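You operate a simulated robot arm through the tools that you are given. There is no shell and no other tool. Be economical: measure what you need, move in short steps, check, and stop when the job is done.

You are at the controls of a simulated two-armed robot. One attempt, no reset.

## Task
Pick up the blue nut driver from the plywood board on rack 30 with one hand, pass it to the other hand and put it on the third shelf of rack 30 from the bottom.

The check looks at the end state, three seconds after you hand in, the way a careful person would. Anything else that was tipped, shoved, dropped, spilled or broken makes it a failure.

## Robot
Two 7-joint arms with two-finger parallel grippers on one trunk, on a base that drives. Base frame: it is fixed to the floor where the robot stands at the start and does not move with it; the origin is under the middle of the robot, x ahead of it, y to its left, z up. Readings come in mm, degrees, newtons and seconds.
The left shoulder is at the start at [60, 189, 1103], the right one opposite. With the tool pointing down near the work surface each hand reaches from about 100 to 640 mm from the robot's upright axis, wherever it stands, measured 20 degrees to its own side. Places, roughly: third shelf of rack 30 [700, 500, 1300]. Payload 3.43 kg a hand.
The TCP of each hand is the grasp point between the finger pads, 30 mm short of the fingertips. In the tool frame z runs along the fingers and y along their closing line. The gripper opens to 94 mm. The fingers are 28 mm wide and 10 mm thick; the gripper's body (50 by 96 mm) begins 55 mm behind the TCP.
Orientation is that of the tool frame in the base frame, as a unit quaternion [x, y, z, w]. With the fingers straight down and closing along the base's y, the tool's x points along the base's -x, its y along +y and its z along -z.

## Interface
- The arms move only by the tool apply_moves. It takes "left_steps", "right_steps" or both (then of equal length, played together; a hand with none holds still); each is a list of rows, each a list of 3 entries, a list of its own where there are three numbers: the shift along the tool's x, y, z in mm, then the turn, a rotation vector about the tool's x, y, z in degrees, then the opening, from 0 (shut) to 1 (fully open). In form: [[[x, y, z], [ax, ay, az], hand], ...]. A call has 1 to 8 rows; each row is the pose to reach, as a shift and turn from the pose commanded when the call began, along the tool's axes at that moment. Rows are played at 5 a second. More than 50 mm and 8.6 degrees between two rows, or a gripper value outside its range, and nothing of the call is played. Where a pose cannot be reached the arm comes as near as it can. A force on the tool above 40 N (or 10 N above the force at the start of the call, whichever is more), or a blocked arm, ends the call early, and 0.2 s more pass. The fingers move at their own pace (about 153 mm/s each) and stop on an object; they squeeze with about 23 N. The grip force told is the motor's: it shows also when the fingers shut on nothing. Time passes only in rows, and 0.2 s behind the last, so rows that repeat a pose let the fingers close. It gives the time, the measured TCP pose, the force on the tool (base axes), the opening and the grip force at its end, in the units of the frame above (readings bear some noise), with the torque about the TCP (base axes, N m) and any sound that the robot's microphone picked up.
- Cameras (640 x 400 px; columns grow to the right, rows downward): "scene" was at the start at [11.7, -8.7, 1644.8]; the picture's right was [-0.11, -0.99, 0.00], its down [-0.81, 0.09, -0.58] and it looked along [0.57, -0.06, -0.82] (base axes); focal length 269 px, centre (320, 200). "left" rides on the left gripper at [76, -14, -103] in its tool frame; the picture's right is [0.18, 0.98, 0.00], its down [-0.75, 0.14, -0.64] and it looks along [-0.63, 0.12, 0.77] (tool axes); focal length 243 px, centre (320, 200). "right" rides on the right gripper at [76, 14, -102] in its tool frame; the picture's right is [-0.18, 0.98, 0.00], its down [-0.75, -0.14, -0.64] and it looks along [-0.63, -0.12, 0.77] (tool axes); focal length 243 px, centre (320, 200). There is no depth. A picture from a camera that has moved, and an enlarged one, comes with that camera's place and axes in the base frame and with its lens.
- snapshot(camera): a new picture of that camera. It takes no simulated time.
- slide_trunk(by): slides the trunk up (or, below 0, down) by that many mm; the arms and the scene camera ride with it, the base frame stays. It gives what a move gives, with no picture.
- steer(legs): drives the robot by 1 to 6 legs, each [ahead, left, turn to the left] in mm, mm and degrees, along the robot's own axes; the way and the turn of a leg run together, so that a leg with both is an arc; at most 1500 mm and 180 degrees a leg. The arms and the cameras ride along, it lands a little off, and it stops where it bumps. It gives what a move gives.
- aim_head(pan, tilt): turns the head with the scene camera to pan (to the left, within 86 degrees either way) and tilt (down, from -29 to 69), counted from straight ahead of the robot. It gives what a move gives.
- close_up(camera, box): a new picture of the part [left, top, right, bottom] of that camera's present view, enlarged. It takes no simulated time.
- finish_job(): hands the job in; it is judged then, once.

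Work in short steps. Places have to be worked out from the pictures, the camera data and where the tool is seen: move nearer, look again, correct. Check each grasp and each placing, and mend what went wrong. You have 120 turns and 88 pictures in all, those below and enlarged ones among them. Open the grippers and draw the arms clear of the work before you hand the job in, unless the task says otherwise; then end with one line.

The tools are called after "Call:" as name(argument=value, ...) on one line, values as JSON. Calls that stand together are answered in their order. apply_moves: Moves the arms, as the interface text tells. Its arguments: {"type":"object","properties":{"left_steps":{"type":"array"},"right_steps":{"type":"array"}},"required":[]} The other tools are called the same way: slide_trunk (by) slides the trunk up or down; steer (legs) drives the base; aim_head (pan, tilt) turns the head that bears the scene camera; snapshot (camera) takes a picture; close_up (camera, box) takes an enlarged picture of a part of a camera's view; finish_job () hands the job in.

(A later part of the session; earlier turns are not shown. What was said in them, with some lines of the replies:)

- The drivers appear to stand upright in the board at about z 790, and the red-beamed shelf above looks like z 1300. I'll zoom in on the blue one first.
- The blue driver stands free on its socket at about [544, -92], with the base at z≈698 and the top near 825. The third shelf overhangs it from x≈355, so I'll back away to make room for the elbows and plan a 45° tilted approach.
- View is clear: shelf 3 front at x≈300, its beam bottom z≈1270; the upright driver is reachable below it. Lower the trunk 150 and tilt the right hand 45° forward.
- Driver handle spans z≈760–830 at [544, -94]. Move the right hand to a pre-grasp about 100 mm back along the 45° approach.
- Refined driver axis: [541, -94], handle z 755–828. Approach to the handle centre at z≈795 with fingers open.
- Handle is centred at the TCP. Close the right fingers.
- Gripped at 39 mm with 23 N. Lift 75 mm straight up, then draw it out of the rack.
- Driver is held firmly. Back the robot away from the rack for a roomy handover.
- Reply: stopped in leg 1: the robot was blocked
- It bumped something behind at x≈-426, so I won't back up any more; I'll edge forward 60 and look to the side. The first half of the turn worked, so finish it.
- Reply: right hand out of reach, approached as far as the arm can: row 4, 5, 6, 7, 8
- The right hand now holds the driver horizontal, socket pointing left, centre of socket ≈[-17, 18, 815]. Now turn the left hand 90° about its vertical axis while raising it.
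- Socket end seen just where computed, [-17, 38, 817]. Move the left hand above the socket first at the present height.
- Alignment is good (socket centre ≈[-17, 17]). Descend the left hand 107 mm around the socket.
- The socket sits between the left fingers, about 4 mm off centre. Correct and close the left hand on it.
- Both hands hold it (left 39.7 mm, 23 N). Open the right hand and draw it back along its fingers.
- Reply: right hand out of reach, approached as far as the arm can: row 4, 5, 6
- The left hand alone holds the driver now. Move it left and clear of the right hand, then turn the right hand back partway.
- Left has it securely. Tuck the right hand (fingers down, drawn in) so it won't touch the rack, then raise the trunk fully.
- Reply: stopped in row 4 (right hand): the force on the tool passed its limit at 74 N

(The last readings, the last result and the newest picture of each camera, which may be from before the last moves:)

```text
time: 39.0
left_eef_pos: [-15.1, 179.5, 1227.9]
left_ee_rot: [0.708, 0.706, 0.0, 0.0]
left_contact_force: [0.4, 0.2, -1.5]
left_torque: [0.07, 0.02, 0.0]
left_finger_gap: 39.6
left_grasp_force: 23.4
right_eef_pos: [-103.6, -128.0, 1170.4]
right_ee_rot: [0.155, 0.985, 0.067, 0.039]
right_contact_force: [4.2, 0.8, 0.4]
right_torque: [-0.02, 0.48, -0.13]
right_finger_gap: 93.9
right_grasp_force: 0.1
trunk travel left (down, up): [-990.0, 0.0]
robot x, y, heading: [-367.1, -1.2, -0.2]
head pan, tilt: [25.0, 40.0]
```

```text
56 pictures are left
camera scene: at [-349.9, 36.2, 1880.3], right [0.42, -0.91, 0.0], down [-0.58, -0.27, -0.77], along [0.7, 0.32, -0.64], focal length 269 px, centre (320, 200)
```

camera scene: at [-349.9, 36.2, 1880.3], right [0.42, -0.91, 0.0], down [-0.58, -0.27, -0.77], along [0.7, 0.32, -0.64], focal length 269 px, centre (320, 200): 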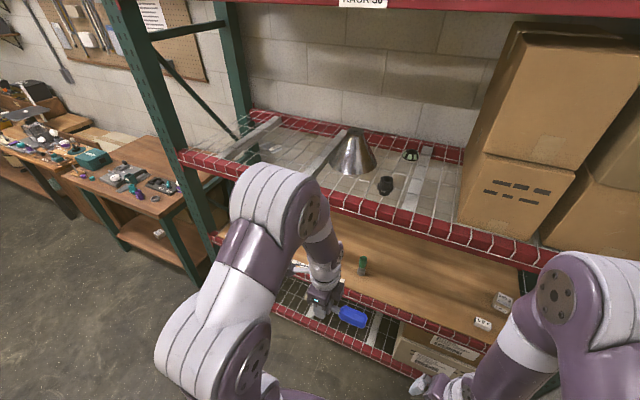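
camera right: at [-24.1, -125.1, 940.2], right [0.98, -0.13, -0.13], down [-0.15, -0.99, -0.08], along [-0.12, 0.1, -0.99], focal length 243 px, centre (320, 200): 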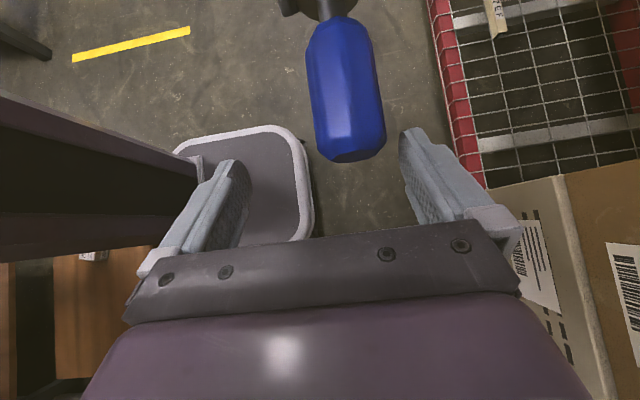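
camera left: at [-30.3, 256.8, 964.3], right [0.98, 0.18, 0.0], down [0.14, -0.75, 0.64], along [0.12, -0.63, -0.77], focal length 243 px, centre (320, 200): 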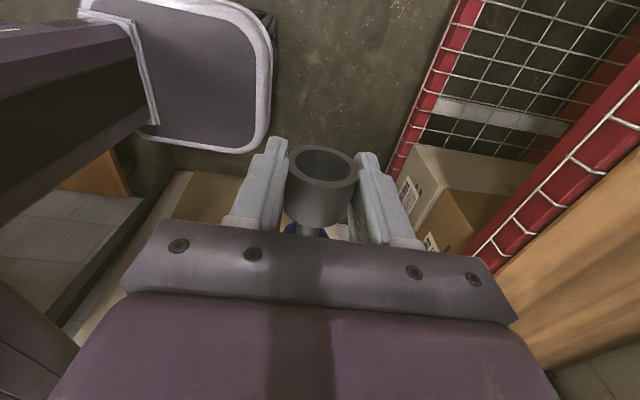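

The right hand brushed the robot's own body; nudge it forward. Shelf 4's beam is at z≈1825, so there is headroom. Then shift the robot left 330 mm to face the empty left part of shelf 3.

Call:
apply_moves(right_steps=[[[-15, 0, 0], [0, 0, 0], 1], [[-30, 0, 0], [0, 0, 0], 1]])

Call:
steer(legs=[[0, 330, 0]])

Call:
aim_head(pan=0, tilt=40)

Call:
snapshot(camera="scene")

```text
time: 39.6
left_eef_pos: [-13.2, 179.0, 1227.4]
left_ee_rot: [0.708, 0.706, 0.0, -0.001]
left_contact_force: [-0.6, 0.0, -2.3]
left_torque: [0.09, 0.02, -0.03]
left_finger_gap: 39.6
left_grasp_force: 22.7
right_eef_pos: [-74.3, -138.2, 1171.3]
right_ee_rot: [0.156, 0.985, 0.066, 0.04]
right_contact_force: [0.8, -0.5, 0.2]
right_torque: [0.01, -0.01, 0.05]
right_finger_gap: 94.1
right_grasp_force: 0.1
trunk travel left (down, up): [-990.0, 0.0]
robot x, y, heading: [-363.4, 4.7, -0.3]
head pan, tilt: [25.0, 40.0]
```

```text
time: 41.8
left_eef_pos: [-12.2, 501.8, 1228.9]
left_ee_rot: [0.71, 0.704, 0.0, -0.001]
left_contact_force: [0.0, -0.6, -1.6]
left_torque: [0.11, 0.02, 0.03]
left_finger_gap: 39.5
left_grasp_force: 22.8
right_eef_pos: [-74.7, 184.7, 1170.6]
right_ee_rot: [0.157, 0.985, 0.067, 0.039]
right_contact_force: [0.6, -0.9, -0.3]
right_torque: [0.01, 0.02, 0.03]
right_finger_gap: 94.0
right_grasp_force: 0.2
trunk travel left (down, up): [-990.0, 0.0]
robot x, y, heading: [-365.8, 328.0, -0.6]
head pan, tilt: [25.0, 40.0]
```

```text
time: 42.6
left_eef_pos: [-12.3, 505.2, 1228.1]
left_ee_rot: [0.71, 0.705, 0.0, 0.001]
left_contact_force: [-0.3, 0.8, -1.6]
left_torque: [0.09, 0.01, 0.01]
left_finger_gap: 39.3
left_grasp_force: 23.1
right_eef_pos: [-74.8, 189.3, 1171.3]
right_ee_rot: [0.157, 0.985, 0.066, 0.04]
right_contact_force: [0.0, 0.6, -0.3]
right_torque: [0.02, 0.0, -0.01]
right_finger_gap: 94.0
right_grasp_force: 0.1
trunk travel left (down, up): [-990.0, 0.0]
robot x, y, heading: [-365.6, 332.2, -0.8]
head pan, tilt: [0.0, 40.0]
```

```text
55 pictures are left
camera scene: at [-340.0, 328.9, 1880.3], right [-0.01, -1.0, 0.0], down [-0.64, 0.0, -0.77], along [0.77, -0.01, -0.64], focal length 269 px, centre (320, 200)
```

scene: 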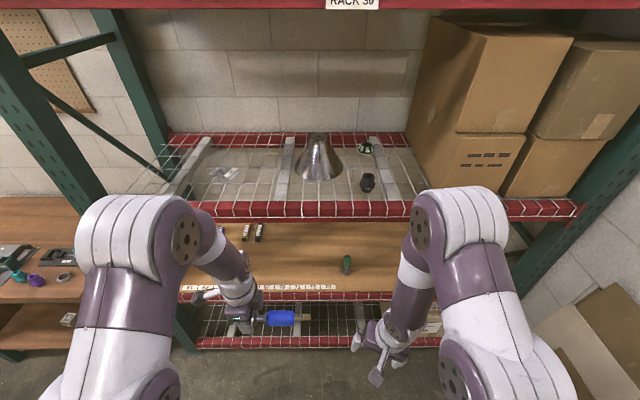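

Call:
close_up(camera="scene", box=[150, 120, 342, 240])

```text
3.33 times, centred on (246, 180) of scene
camera zoom: at [-340.0, 328.9, 1880.3], right [-0.01, -1.0, 0.0], down [-0.64, 0.0, -0.77], along [0.77, -0.01, -0.64], focal length 896 px, centre (567, 267)
```

zoom: 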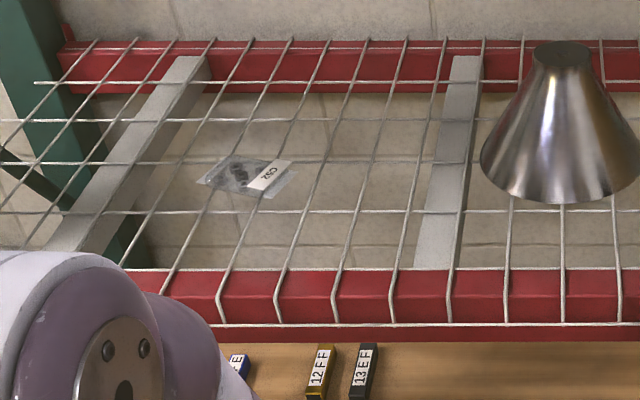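

The shelf shows a small bag (C52) at y≈615–735 and the cone at y≲414. A free slot sits at x≈467, y≈450–580. I'll turn the robot 30° right so the left hand leads and the right stays clear of the beam, shifting left accordingly.

Call:
steer(legs=[[120, 0, 0], [0, 250, 0], [0, 0, -30]])

Call:
apply_moves(left_steps=[[[0, 0, -28], [0, 0, -4], 0], [[0, 0, -56], [0, 0, -8], 0], [[0, 0, -84], [0, 0, -12], 0], [[0, 0, -112], [0, 0, -16], 0], [[0, 0, -140], [0, 0, -20], 0], [[0, 0, -168], [0, 0, -24], 0], [[0, 0, -200], [0, 0, -30], 0]])

Call:
aim_head(pan=25, tilt=40)

Call:
snapshot(camera="scene")

```text
time: 46.8
left_eef_pos: [155.5, 552.9, 1228.1]
left_ee_rot: [0.868, 0.497, 0.0, 0.0]
left_contact_force: [-0.6, 0.3, -1.9]
left_torque: [0.08, -0.05, 0.03]
left_finger_gap: 39.5
left_grasp_force: 23.4
right_eef_pos: [-56.8, 309.3, 1171.2]
right_ee_rot: [0.407, 0.91, 0.052, 0.055]
right_contact_force: [0.0, -0.3, -0.1]
right_torque: [-0.02, 0.0, 0.01]
right_finger_gap: 94.1
right_grasp_force: 0.0
trunk travel left (down, up): [-990.0, 0.0]
robot x, y, heading: [-241.3, 569.4, -30.4]
head pan, tilt: [0.0, 40.0]
```

```text
time: 48.4
left_eef_pos: [158.3, 547.6, 1402.0]
left_ee_rot: [0.709, 0.705, 0.001, -0.001]
left_contact_force: [0.2, -0.1, -2.0]
left_torque: [0.12, 0.05, 0.01]
left_finger_gap: 39.3
left_grasp_force: 22.5
left hand out of reach, approached as far as the arm can: row 7
right_eef_pos: [-54.9, 305.1, 1171.1]
right_ee_rot: [0.407, 0.91, 0.053, 0.053]
right_contact_force: [0.2, -0.6, -0.2]
right_torque: [0.02, 0.03, 0.02]
right_finger_gap: 94.1
right_grasp_force: 0.0
trunk travel left (down, up): [-990.0, 0.0]
robot x, y, heading: [-239.7, 573.4, -30.2]
head pan, tilt: [0.0, 40.0]
```

```text
time: 49.3
left_eef_pos: [157.8, 549.2, 1403.2]
left_ee_rot: [0.71, 0.704, 0.001, 0.0]
left_contact_force: [-0.1, 0.3, -1.5]
left_torque: [0.07, 0.03, -0.03]
left_finger_gap: 39.4
left_grasp_force: 23.0
right_eef_pos: [-56.6, 307.6, 1171.0]
right_ee_rot: [0.407, 0.91, 0.053, 0.055]
right_contact_force: [-0.4, -0.5, -0.4]
right_torque: [0.01, 0.01, 0.02]
right_finger_gap: 94.1
right_grasp_force: 0.1
trunk travel left (down, up): [-990.0, 0.0]
robot x, y, heading: [-239.3, 573.2, -30.3]
head pan, tilt: [25.0, 40.0]
```

```text
53 pictures are left
camera scene: at [-206.7, 595.9, 1880.3], right [-0.09, -1.0, 0.0], down [-0.64, 0.06, -0.77], along [0.76, -0.07, -0.64], focal length 269 px, centre (320, 200)
```

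scene: 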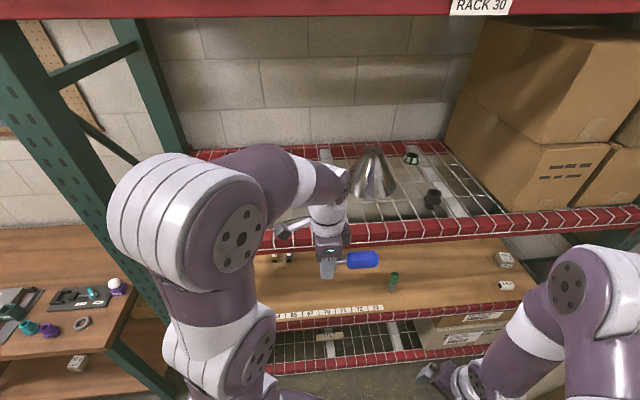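

Left hand is at z≈1402, with the driver ~40 mm above the beam top. Drive straight toward the rack in world +x by 150 first.

Call:
steer(legs=[[130, 76, 0]])

Call:
snapshot(camera="left")

Call:
snapshot(camera="scene")

```text
time: 50.6
left_eef_pos: [304.8, 547.3, 1404.0]
left_ee_rot: [0.709, 0.705, 0.002, 0.001]
left_contact_force: [-0.8, -0.1, -1.7]
left_torque: [0.09, 0.0, 0.0]
left_finger_gap: 39.4
left_grasp_force: 22.9
right_eef_pos: [90.7, 307.3, 1172.1]
right_ee_rot: [0.407, 0.91, 0.053, 0.056]
right_contact_force: [-0.1, 0.3, 0.4]
right_torque: [0.01, -0.01, 0.01]
right_finger_gap: 93.9
right_grasp_force: 0.0
trunk travel left (down, up): [-990.0, 0.0]
robot x, y, heading: [-87.0, 573.5, -30.3]
head pan, tilt: [25.0, 40.0]
```

```text
52 pictures are left
camera left: at [289.8, 624.2, 1505.5], right [0.98, 0.18, 0.0], down [0.13, -0.75, 0.64], along [0.12, -0.63, -0.77], focal length 243 px, centre (320, 200)
```

left: 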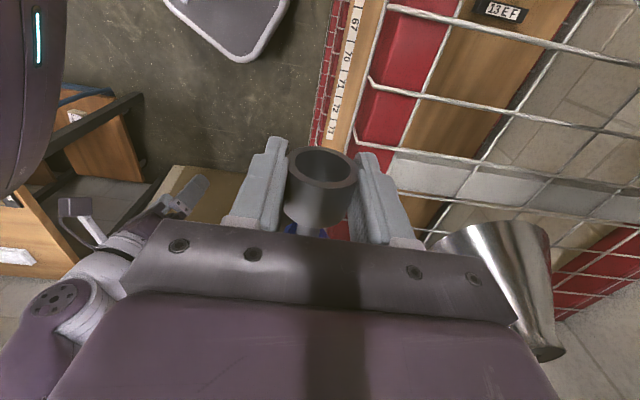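

```text
51 pictures are left
camera scene: at [-60.2, 594.5, 1880.4], right [-0.09, -1.0, 0.0], down [-0.64, 0.06, -0.77], along [0.76, -0.07, -0.64], focal length 269 px, centre (320, 200)
```

scene: 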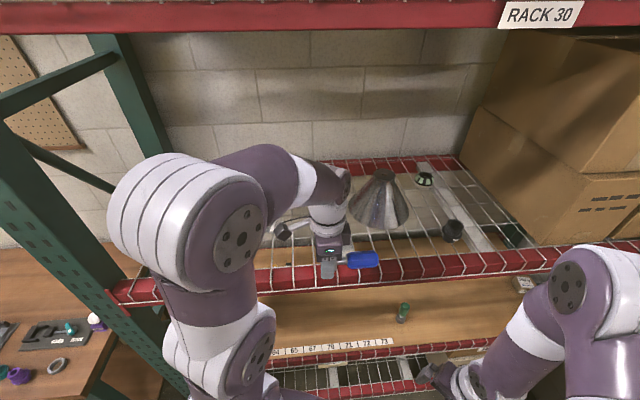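

I need a better height for the mesh before lowering; zoom the scene view around the hand.

Call:
close_up(camera="scene", box=[240, 150, 480, 300])

Call:
close_up(camera="left", box=[330, 0, 640, 194])

```text
2.67 times, centred on (360, 225) of scene
camera zoom: at [-60.2, 594.5, 1880.4], right [-0.09, -1.0, 0.0], down [-0.64, 0.06, -0.77], along [0.76, -0.07, -0.64], focal length 716 px, centre (213, 133)
```

zoom: 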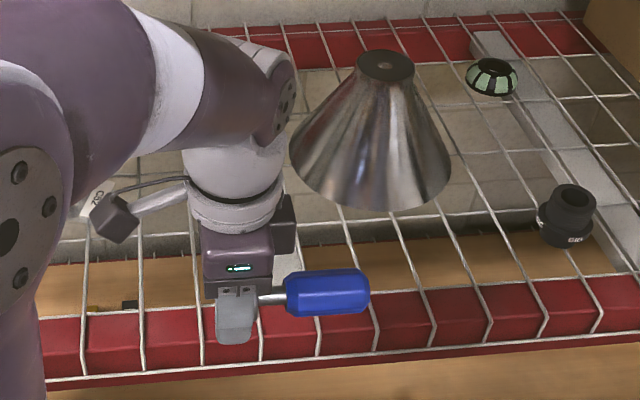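

```text
2.06 times, centred on (485, 97) of left
camera zoom: at [289.8, 624.2, 1505.5], right [0.98, 0.18, 0.0], down [0.13, -0.75, 0.64], along [0.12, -0.63, -0.77], focal length 500 px, centre (-20, 412)
```

zoom: 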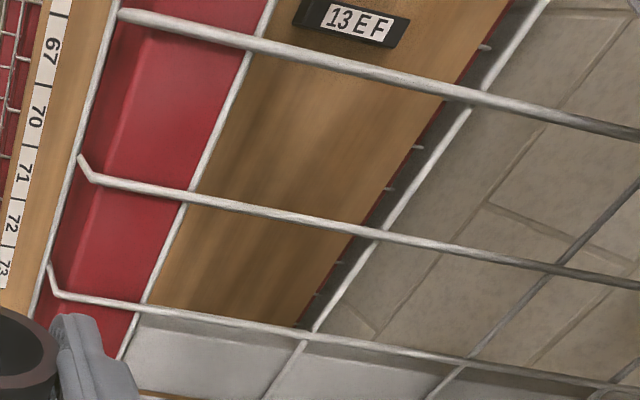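

Mesh height is 1300±30 by these views; I'll refine as I get closer. Drive another 75 mm in.

Call:
steer(legs=[[65, 38, 0]])

Call:
snapshot(camera="left")

Call:
close_up(camera="scene", box=[240, 170, 480, 320])

```text
time: 51.7
left_eef_pos: [372.1, 546.1, 1407.2]
left_ee_rot: [0.71, 0.704, 0.003, 0.004]
left_contact_force: [-1.0, 0.7, -1.6]
left_torque: [0.09, -0.03, -0.01]
left_finger_gap: 39.6
left_grasp_force: 22.9
right_eef_pos: [158.9, 305.6, 1173.6]
right_ee_rot: [0.407, 0.91, 0.054, 0.058]
right_contact_force: [-1.3, 0.1, -0.6]
right_torque: [-0.01, -0.04, 0.03]
right_finger_gap: 93.9
right_grasp_force: 0.0
trunk travel left (down, up): [-990.0, 0.0]
robot x, y, heading: [-14.5, 570.2, -30.2]
head pan, tilt: [25.0, 40.0]
```

```text
48 pictures are left
camera left: at [357.1, 623.0, 1507.4], right [0.98, 0.18, 0.01], down [0.13, -0.75, 0.64], along [0.12, -0.63, -0.77], focal length 243 px, centre (320, 200)
```

left: 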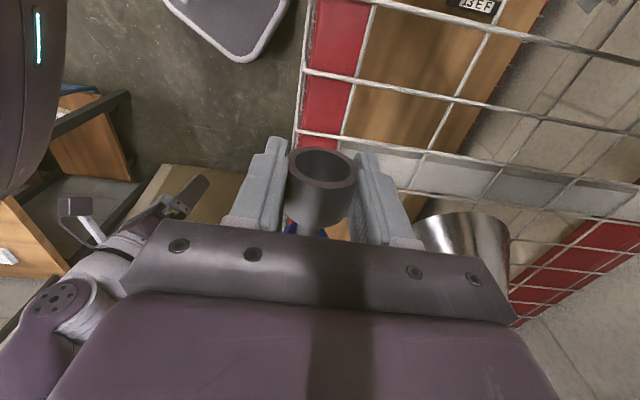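

```text
2.67 times, centred on (360, 245) of scene
camera zoom: at [5.5, 593.8, 1880.6], right [-0.1, -1.0, 0.0], down [-0.63, 0.06, -0.77], along [0.77, -0.07, -0.64], focal length 716 px, centre (213, 80)
```

zoom: 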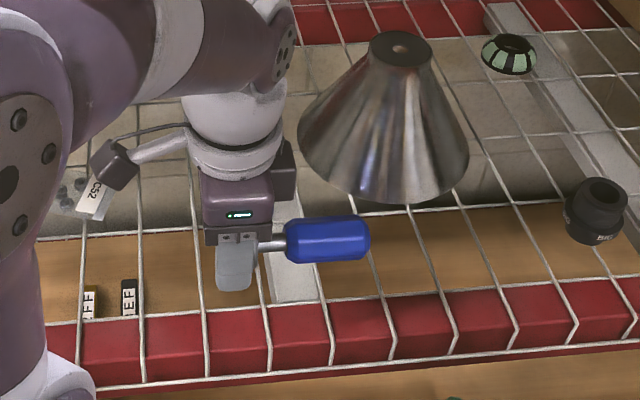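

Combining baselines, the mesh is actually at z≈1257, with the first cross wire at x≈406 and the next at ≈512. The readings show a slight tilt, as if the base is touching the rack, so I'll back off 25 mm. Then extend the left hand to x≈459, y≈560.

Call:
steer(legs=[[-22, -13, 0]])

Call:
apply_moves(left_steps=[[[4, 27, 8], [0, 0, 0], 0], [[8, 54, 16], [0, 0, 0], 0], [[12, 82, 25], [0, 0, 0], 0], [[16, 110, 35], [0, 0, 0], 0]])

Call:
snapshot(camera="left")

Call:
snapshot(camera="scene")

```text
time: 52.5
left_eef_pos: [366.8, 546.2, 1400.4]
left_ee_rot: [0.71, 0.704, -0.003, -0.001]
left_contact_force: [1.3, -0.1, -2.3]
left_torque: [0.12, 0.08, -0.01]
left_finger_gap: 39.7
left_grasp_force: 23.5
right_eef_pos: [149.8, 303.9, 1170.4]
right_ee_rot: [0.408, 0.91, 0.051, 0.052]
right_contact_force: [1.7, -0.2, 0.1]
right_torque: [-0.05, 0.08, 0.02]
right_finger_gap: 94.4
right_grasp_force: 0.0
trunk travel left (down, up): [-990.0, 0.0]
robot x, y, heading: [-38.2, 573.6, -30.4]
head pan, tilt: [25.0, 40.0]
```

```text
time: 53.5
left_eef_pos: [464.5, 559.7, 1367.3]
left_ee_rot: [0.711, 0.704, 0.0, 0.002]
left_contact_force: [-0.1, -0.1, -1.5]
left_torque: [0.11, -0.03, 0.02]
left_finger_gap: 39.7
left_grasp_force: 22.9
right_eef_pos: [139.0, 305.3, 1172.3]
right_ee_rot: [0.407, 0.91, 0.054, 0.055]
right_contact_force: [-0.1, 0.0, 1.2]
right_torque: [0.01, 0.02, 0.03]
right_finger_gap: 94.1
right_grasp_force: 0.1
trunk travel left (down, up): [-990.0, 0.0]
robot x, y, heading: [-42.4, 572.3, -30.3]
head pan, tilt: [25.0, 40.0]
```

```text
46 pictures are left
camera left: at [449.9, 637.1, 1468.5], right [0.98, 0.18, 0.0], down [0.13, -0.75, 0.64], along [0.11, -0.63, -0.77], focal length 243 px, centre (320, 200)
```

left: 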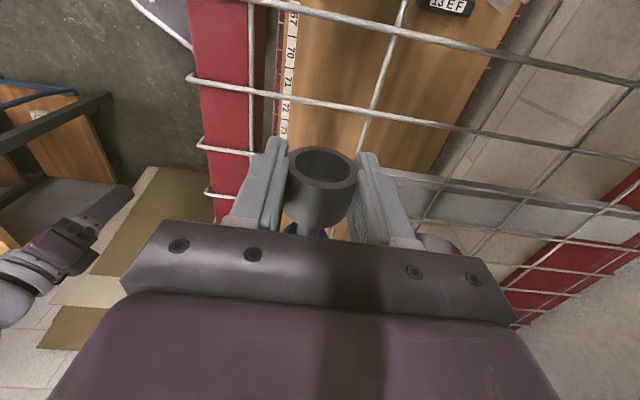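

```text
45 pictures are left
camera scene: at [-8.9, 593.3, 1880.4], right [-0.09, -1.0, 0.0], down [-0.64, 0.06, -0.77], along [0.76, -0.07, -0.64], focal length 269 px, centre (320, 200)
```

scene: 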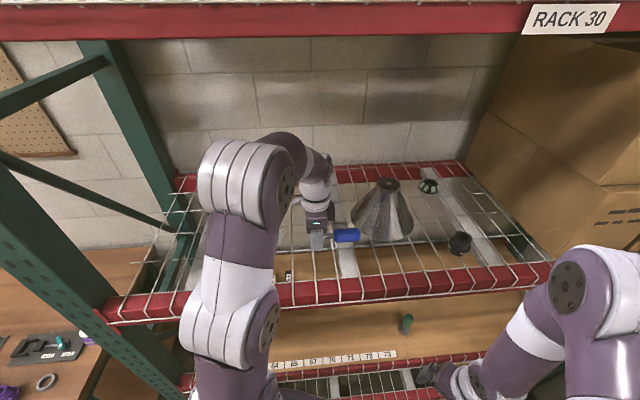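

Geometry agrees: wires at x≈404 and 505, hand at 464. Lower to TCP z≈1305 and look again.

Call:
apply_moves(left_steps=[[[0, -3, 20], [0, 0, 0], 0], [[0, -6, 42], [0, 0, 0], 0], [[0, -7, 60], [0, 0, 0], 0]])

Call:
snapshot(camera="left")

Call:
close_up(camera="scene", box=[250, 180, 442, 300])

```text
time: 54.3
left_eef_pos: [459.6, 558.9, 1308.2]
left_ee_rot: [0.71, 0.704, 0.001, 0.001]
left_contact_force: [0.7, 0.3, -1.5]
left_torque: [0.07, 0.0, 0.02]
left_finger_gap: 39.2
left_grasp_force: 22.6
right_eef_pos: [141.3, 304.7, 1170.7]
right_ee_rot: [0.408, 0.91, 0.053, 0.054]
right_contact_force: [0.2, 0.1, 0.2]
right_torque: [0.01, 0.02, -0.03]
right_finger_gap: 94.2
right_grasp_force: 0.0
trunk travel left (down, up): [-990.0, 0.0]
robot x, y, heading: [-38.8, 570.4, -30.6]
head pan, tilt: [25.0, 40.0]
```

```text
44 pictures are left
camera left: at [445.3, 637.4, 1409.0], right [0.98, 0.18, 0.0], down [0.13, -0.75, 0.64], along [0.11, -0.63, -0.77], focal length 243 px, centre (320, 200)
```

left: 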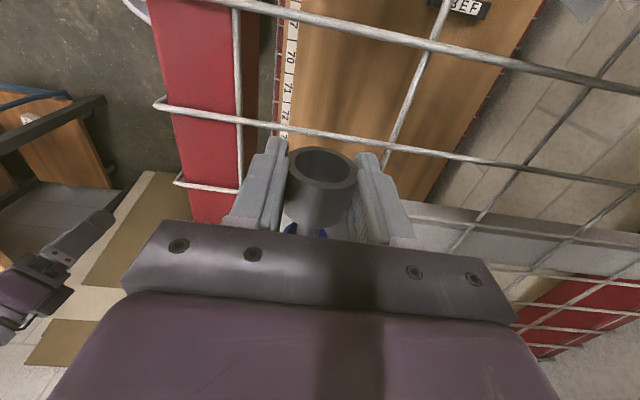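

```text
3.33 times, centred on (346, 240) of scene
camera zoom: at [-6.5, 593.2, 1880.3], right [-0.09, -1.0, 0.0], down [-0.64, 0.06, -0.77], along [0.76, -0.07, -0.64], focal length 896 px, centre (233, 67)
```

zoom: 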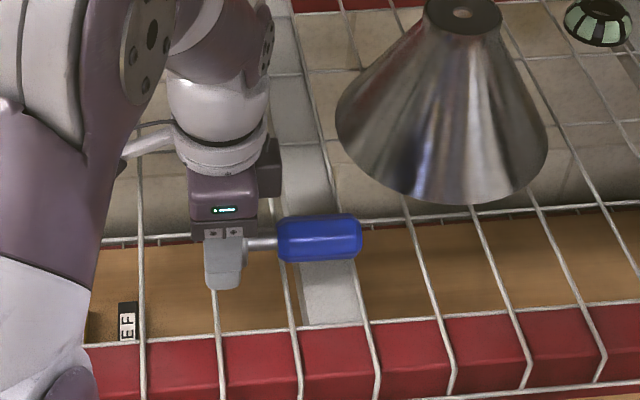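

A lengthwise wire lies right under the socket (y≈562) and others under the handle — good support. Lower slowly in small steps, watching the force.

Call:
apply_moves(left_steps=[[[0, 0, 4], [0, 0, 0], 0], [[0, 0, 8], [0, 0, 0], 0], [[0, 0, 12], [0, 0, 0], 0]])

Call:
close_up(camera="scene", box=[280, 220, 376, 280])

```text
time: 55.1
left_eef_pos: [461.2, 561.9, 1296.7]
left_ee_rot: [0.71, 0.704, 0.0, 0.001]
left_contact_force: [0.2, 0.0, -0.5]
left_torque: [0.1, 0.02, 0.02]
left_finger_gap: 39.3
left_grasp_force: 23.1
right_eef_pos: [141.0, 304.6, 1171.7]
right_ee_rot: [0.408, 0.91, 0.053, 0.055]
right_contact_force: [0.7, 0.6, -0.1]
right_torque: [0.02, 0.0, 0.02]
right_finger_gap: 93.9
right_grasp_force: 0.2
trunk travel left (down, up): [-990.0, 0.0]
robot x, y, heading: [-38.7, 574.6, -30.4]
head pan, tilt: [25.0, 40.0]
```

```text
6.67 times, centred on (328, 250) of scene
camera zoom: at [-6.8, 593.4, 1880.3], right [-0.09, -1.0, 0.0], down [-0.64, 0.06, -0.77], along [0.76, -0.07, -0.64], focal length 1791 px, centre (267, -133)
```

zoom: 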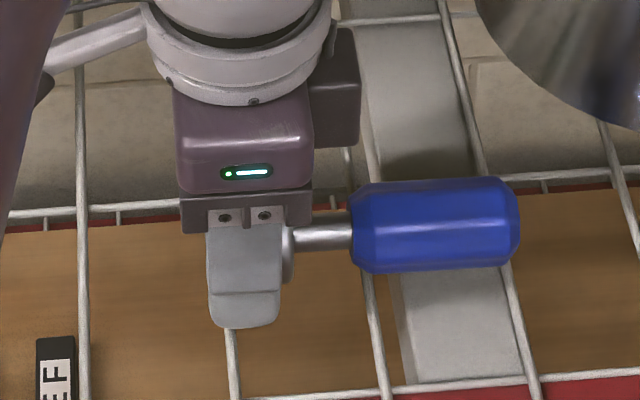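

No contact yet at TCP 1297. Continue down by 9 mm.

Call:
apply_moves(left_steps=[[[0, 0, 3], [0, 0, 0], 0], [[0, 0, 6], [0, 0, 0], 0], [[0, 0, 9], [0, 0, 0], 0]])

```text
time: 55.9
left_eef_pos: [460.3, 561.6, 1290.6]
left_ee_rot: [0.71, 0.704, 0.002, 0.003]
left_contact_force: [1.8, 1.1, 25.0]
left_torque: [0.47, 0.58, 0.0]
left_finger_gap: 39.2
left_grasp_force: 23.0
right_eef_pos: [140.7, 305.9, 1172.9]
right_ee_rot: [0.408, 0.91, 0.053, 0.055]
right_contact_force: [0.8, 0.9, -0.3]
right_torque: [-0.04, 0.03, 0.0]
right_finger_gap: 94.0
right_grasp_force: 0.2
trunk travel left (down, up): [-990.0, 0.0]
robot x, y, heading: [-40.6, 572.3, -30.3]
head pan, tilt: [25.0, 40.0]
```

Contact: 25 N at TCP z≈1290.6. Ease up 3 mm and inspect before releasing.

Call:
apply_moves(left_steps=[[[0, 0, -3], [0, 0, 0], 0]])

Call:
close_up(camera="scene", box=[280, 220, 376, 280])

Call:
snapshot(camera="left")

```text
time: 56.3
left_eef_pos: [460.0, 561.7, 1289.6]
left_ee_rot: [0.71, 0.704, 0.001, 0.0]
left_contact_force: [5.7, -0.4, 5.0]
left_torque: [0.13, 0.01, -0.04]
left_finger_gap: 39.4
left_grasp_force: 22.9
right_eef_pos: [141.0, 304.7, 1171.6]
right_ee_rot: [0.408, 0.91, 0.053, 0.054]
right_contact_force: [-0.1, 0.1, 0.6]
right_torque: [-0.02, 0.02, -0.03]
right_finger_gap: 94.0
right_grasp_force: 0.1
trunk travel left (down, up): [-990.0, 0.0]
robot x, y, heading: [-41.5, 572.3, -30.5]
head pan, tilt: [25.0, 40.0]
```

```text
6.67 times, centred on (328, 250) of scene
camera zoom: at [-6.6, 593.3, 1880.1], right [-0.09, -1.0, 0.0], down [-0.64, 0.06, -0.77], along [0.76, -0.07, -0.64], focal length 1791 px, centre (267, -133)
```

zoom: 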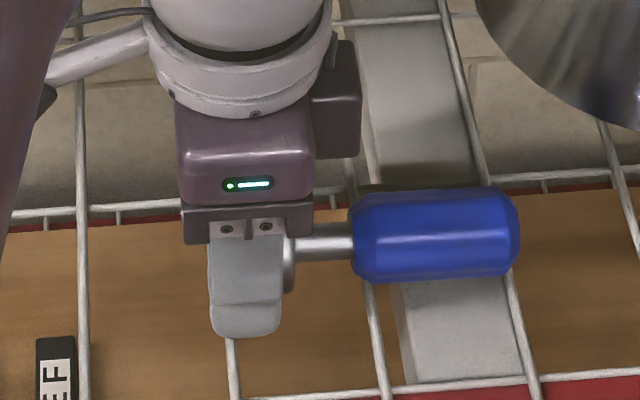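

```text
40 pictures are left
camera left: at [445.7, 637.7, 1391.4], right [0.98, 0.18, 0.0], down [0.13, -0.75, 0.64], along [0.11, -0.63, -0.77], focal length 243 px, centre (320, 200)
```

left: 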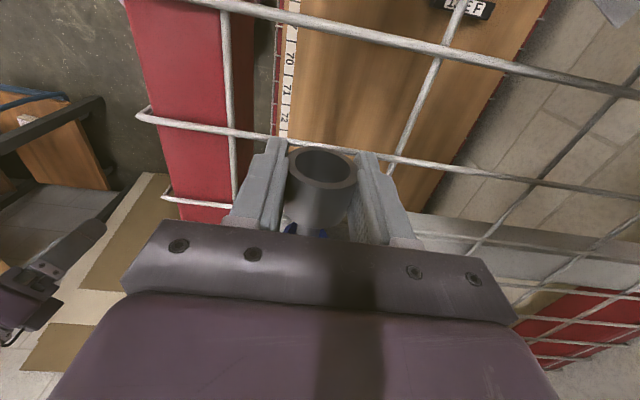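

Light contact, and the driver lies over three lengthwise wires. Release gently with a small opening.

Call:
apply_moves(left_steps=[[[0, 0, 0], [0, 0, 0], 0.47], [[0, 0, 0], [0, 0, 0], 0.55], [[0, 0, 0], [0, 0, 0], 0.65], [[0, 0, 0], [0, 0, 0], 0.65]])

Call:
close_up(camera="scene", box=[280, 220, 376, 280])

Call:
snapshot(camera="left")

```text
time: 57.3
left_eef_pos: [459.7, 561.2, 1291.0]
left_ee_rot: [0.711, 0.704, 0.001, 0.0]
left_contact_force: [0.7, -0.1, 0.2]
left_torque: [0.03, -0.01, -0.01]
left_finger_gap: 61.2
left_grasp_force: 0.0
right_eef_pos: [142.4, 304.6, 1170.9]
right_ee_rot: [0.408, 0.91, 0.053, 0.054]
right_contact_force: [-0.2, 0.4, -0.9]
right_torque: [-0.03, -0.01, 0.0]
right_finger_gap: 93.8
right_grasp_force: 0.1
trunk travel left (down, up): [-990.0, 0.0]
robot x, y, heading: [-36.6, 571.8, -30.3]
head pan, tilt: [25.0, 40.0]
```

```text
6.67 times, centred on (328, 250) of scene
camera zoom: at [-7.2, 593.4, 1880.3], right [-0.09, -1.0, 0.0], down [-0.64, 0.06, -0.77], along [0.76, -0.07, -0.64], focal length 1791 px, centre (267, -133)
```

zoom: 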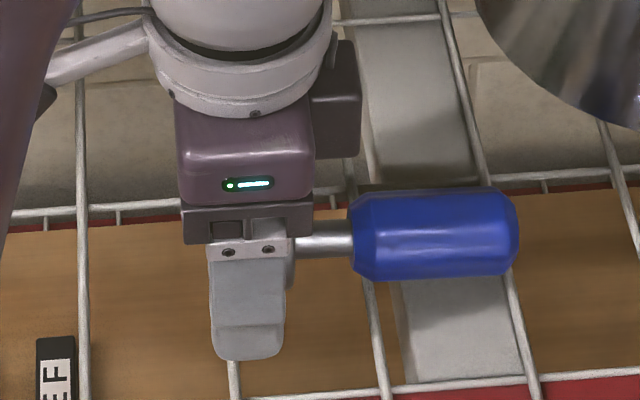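

```text
38 pictures are left
camera left: at [445.2, 637.8, 1391.9], right [0.98, 0.18, 0.0], down [0.13, -0.75, 0.64], along [0.11, -0.63, -0.77], focal length 243 px, centre (320, 200)
```

left: 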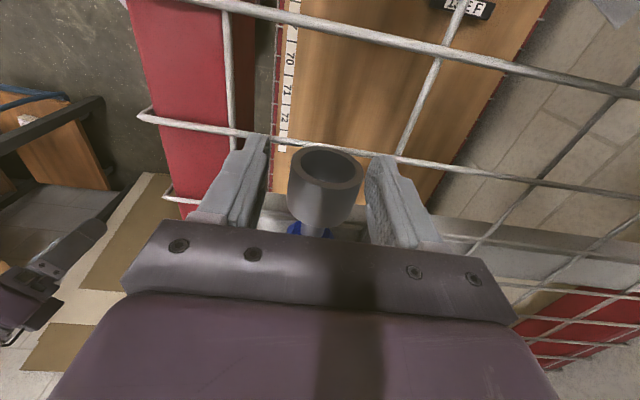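

Released and lying still on the wires. Lift the left hand straight up, clear of the driver.

Call:
apply_moves(left_steps=[[[0, 0, -10], [0, 0, 0], 0.7], [[0, 0, -30], [0, 0, 0], 0.75], [[0, 0, -60], [0, 0, 0], 0.75], [[0, 0, -95], [0, 0, 0], 0.75]])

Call:
snapshot(camera="left")

Call:
close_up(camera="scene", box=[250, 180, 442, 300])

```text
time: 58.3
left_eef_pos: [456.0, 563.9, 1377.4]
left_ee_rot: [0.71, 0.704, 0.0, 0.001]
left_contact_force: [-0.6, 0.3, 0.1]
left_torque: [0.0, 0.01, -0.01]
left_finger_gap: 70.4
left_grasp_force: 0.0
left hand out of reach, approached as far as the arm can: row 4
right_eef_pos: [140.4, 304.5, 1170.7]
right_ee_rot: [0.408, 0.91, 0.053, 0.054]
right_contact_force: [-0.2, -0.7, 0.3]
right_torque: [0.0, 0.0, 0.04]
right_finger_gap: 93.9
right_grasp_force: 0.0
trunk travel left (down, up): [-990.0, 0.0]
robot x, y, heading: [-40.5, 573.4, -30.6]
head pan, tilt: [25.0, 40.0]
```

```text
37 pictures are left
camera left: at [441.6, 639.3, 1478.2], right [0.98, 0.18, 0.0], down [0.13, -0.75, 0.64], along [0.11, -0.63, -0.77], focal length 243 px, centre (320, 200)
```

left: 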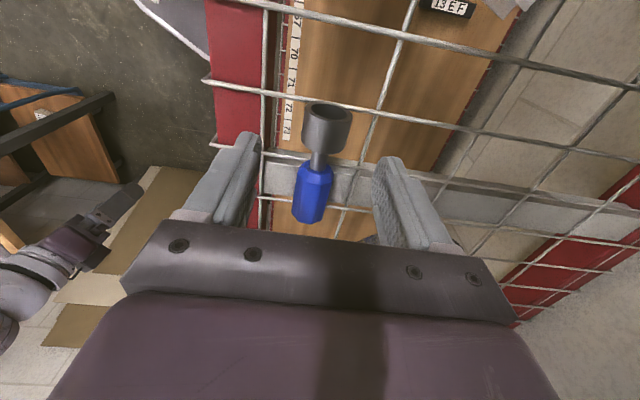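

```text
3.33 times, centred on (346, 240) of scene
camera zoom: at [-7.5, 593.3, 1880.3], right [-0.09, -1.0, 0.0], down [-0.64, 0.06, -0.77], along [0.76, -0.07, -0.64], focal length 896 px, centre (233, 67)
```

zoom: 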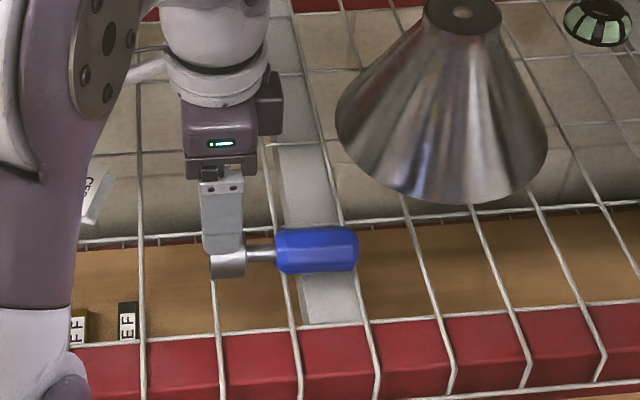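

The driver rests stably on the mesh. Drive straight back out of the rack 200 mm.

Call:
steer(legs=[[-173, -102, 0]])

Call:
snapshot(camera="scene")

Call:
close_up(camera="scene", box=[260, 130, 500, 280])

```text
time: 59.9
left_eef_pos: [257.6, 566.2, 1374.5]
left_ee_rot: [0.709, 0.705, 0.0, 0.0]
left_contact_force: [0.2, 0.6, 0.1]
left_torque: [0.01, 0.05, 0.0]
left_finger_gap: 70.5
left_grasp_force: 0.1
right_eef_pos: [-56.3, 308.1, 1172.0]
right_ee_rot: [0.407, 0.91, 0.053, 0.053]
right_contact_force: [0.4, 0.8, 0.6]
right_torque: [0.0, 0.03, -0.04]
right_finger_gap: 94.0
right_grasp_force: 0.1
trunk travel left (down, up): [-990.0, 0.0]
robot x, y, heading: [-240.4, 574.9, -30.4]
head pan, tilt: [25.0, 40.0]
```

```text
35 pictures are left
camera scene: at [-203.7, 595.5, 1880.1], right [-0.09, -1.0, 0.0], down [-0.64, 0.06, -0.76], along [0.76, -0.07, -0.65], focal length 269 px, centre (320, 200)
```

scene: 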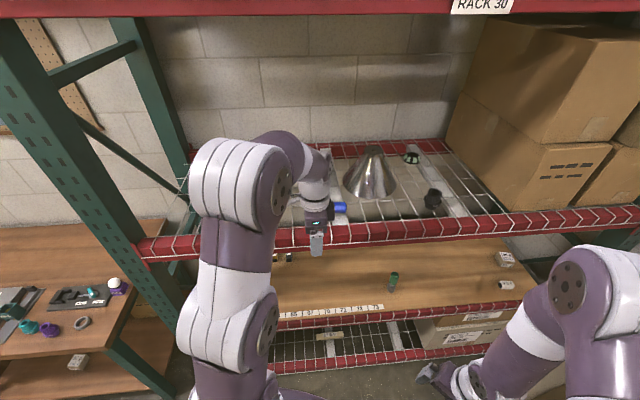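

```text
2.67 times, centred on (380, 205) of scene
camera zoom: at [-203.7, 595.5, 1880.1], right [-0.09, -1.0, 0.0], down [-0.64, 0.06, -0.76], along [0.76, -0.07, -0.65], focal length 716 px, centre (160, 187)
```

zoom: 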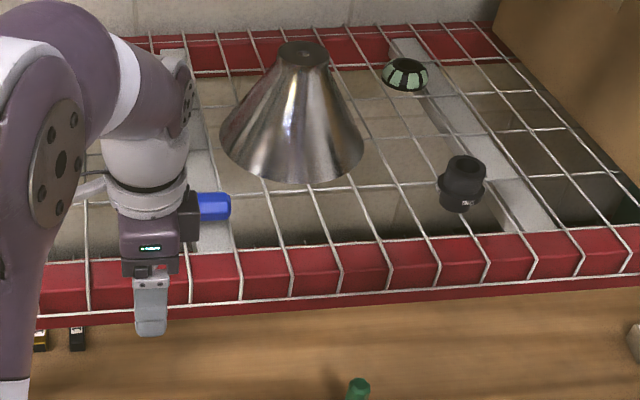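

The driver is in place and nothing is disturbed on the shelf. Open the left hand fully, and check the spot behind where the base bumped earlier.

Call:
apply_moves(left_steps=[[[0, 0, 0], [0, 0, 0], 1], [[0, 0, 0], [0, 0, 0], 1]])

Call:
aim_head(pan=-86, tilt=45)

Call:
snapshot(camera="scene")

```text
time: 60.5
left_eef_pos: [256.2, 565.8, 1375.6]
left_ee_rot: [0.709, 0.705, 0.0, 0.0]
left_contact_force: [-0.4, -0.1, -0.5]
left_torque: [0.02, 0.02, 0.02]
left_finger_gap: 94.1
left_grasp_force: 0.1
right_eef_pos: [-59.1, 307.6, 1171.9]
right_ee_rot: [0.407, 0.91, 0.053, 0.054]
right_contact_force: [-0.1, -0.3, 0.4]
right_torque: [-0.01, 0.01, -0.01]
right_finger_gap: 93.8
right_grasp_force: 0.0
trunk travel left (down, up): [-990.0, 0.0]
robot x, y, heading: [-244.0, 579.4, -30.0]
head pan, tilt: [25.0, 40.0]
```

```text
time: 62.4
left_eef_pos: [255.0, 564.3, 1376.6]
left_ee_rot: [0.71, 0.705, 0.0, 0.001]
left_contact_force: [0.2, 0.2, 0.0]
left_torque: [0.0, 0.0, 0.03]
left_finger_gap: 94.2
left_grasp_force: 0.0
right_eef_pos: [-59.8, 307.1, 1171.8]
right_ee_rot: [0.407, 0.91, 0.053, 0.055]
right_contact_force: [0.8, 0.0, -0.4]
right_torque: [0.01, 0.01, -0.04]
right_finger_gap: 93.8
right_grasp_force: 0.1
trunk travel left (down, up): [-990.0, 0.0]
robot x, y, heading: [-243.8, 575.4, -30.4]
head pan, tilt: [-85.9, 45.0]
```

```text
33 pictures are left
camera scene: at [-330.0, 530.5, 1873.1], right [-0.9, 0.44, 0.0], down [0.31, 0.63, -0.71], along [-0.31, -0.63, -0.71], focal length 269 px, centre (320, 200)
```

scene: 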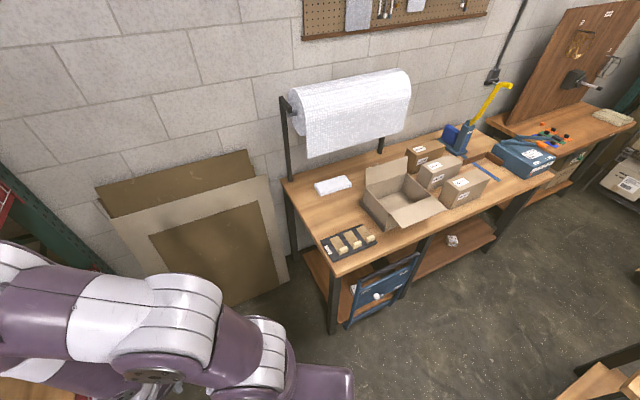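

The bench and the step stool leaning on it are upright and look undisturbed. Both hands are open and clear, so I'll hand in.

Call:
finish_job()

```text
The job is handed in.
```

The blue nut driver was picked up with the right hand, passed to the left, and now lies on the third shelf of rack 30. The base did bump something behind it once while backing up; a later look showed nothing tipped or out of place there.
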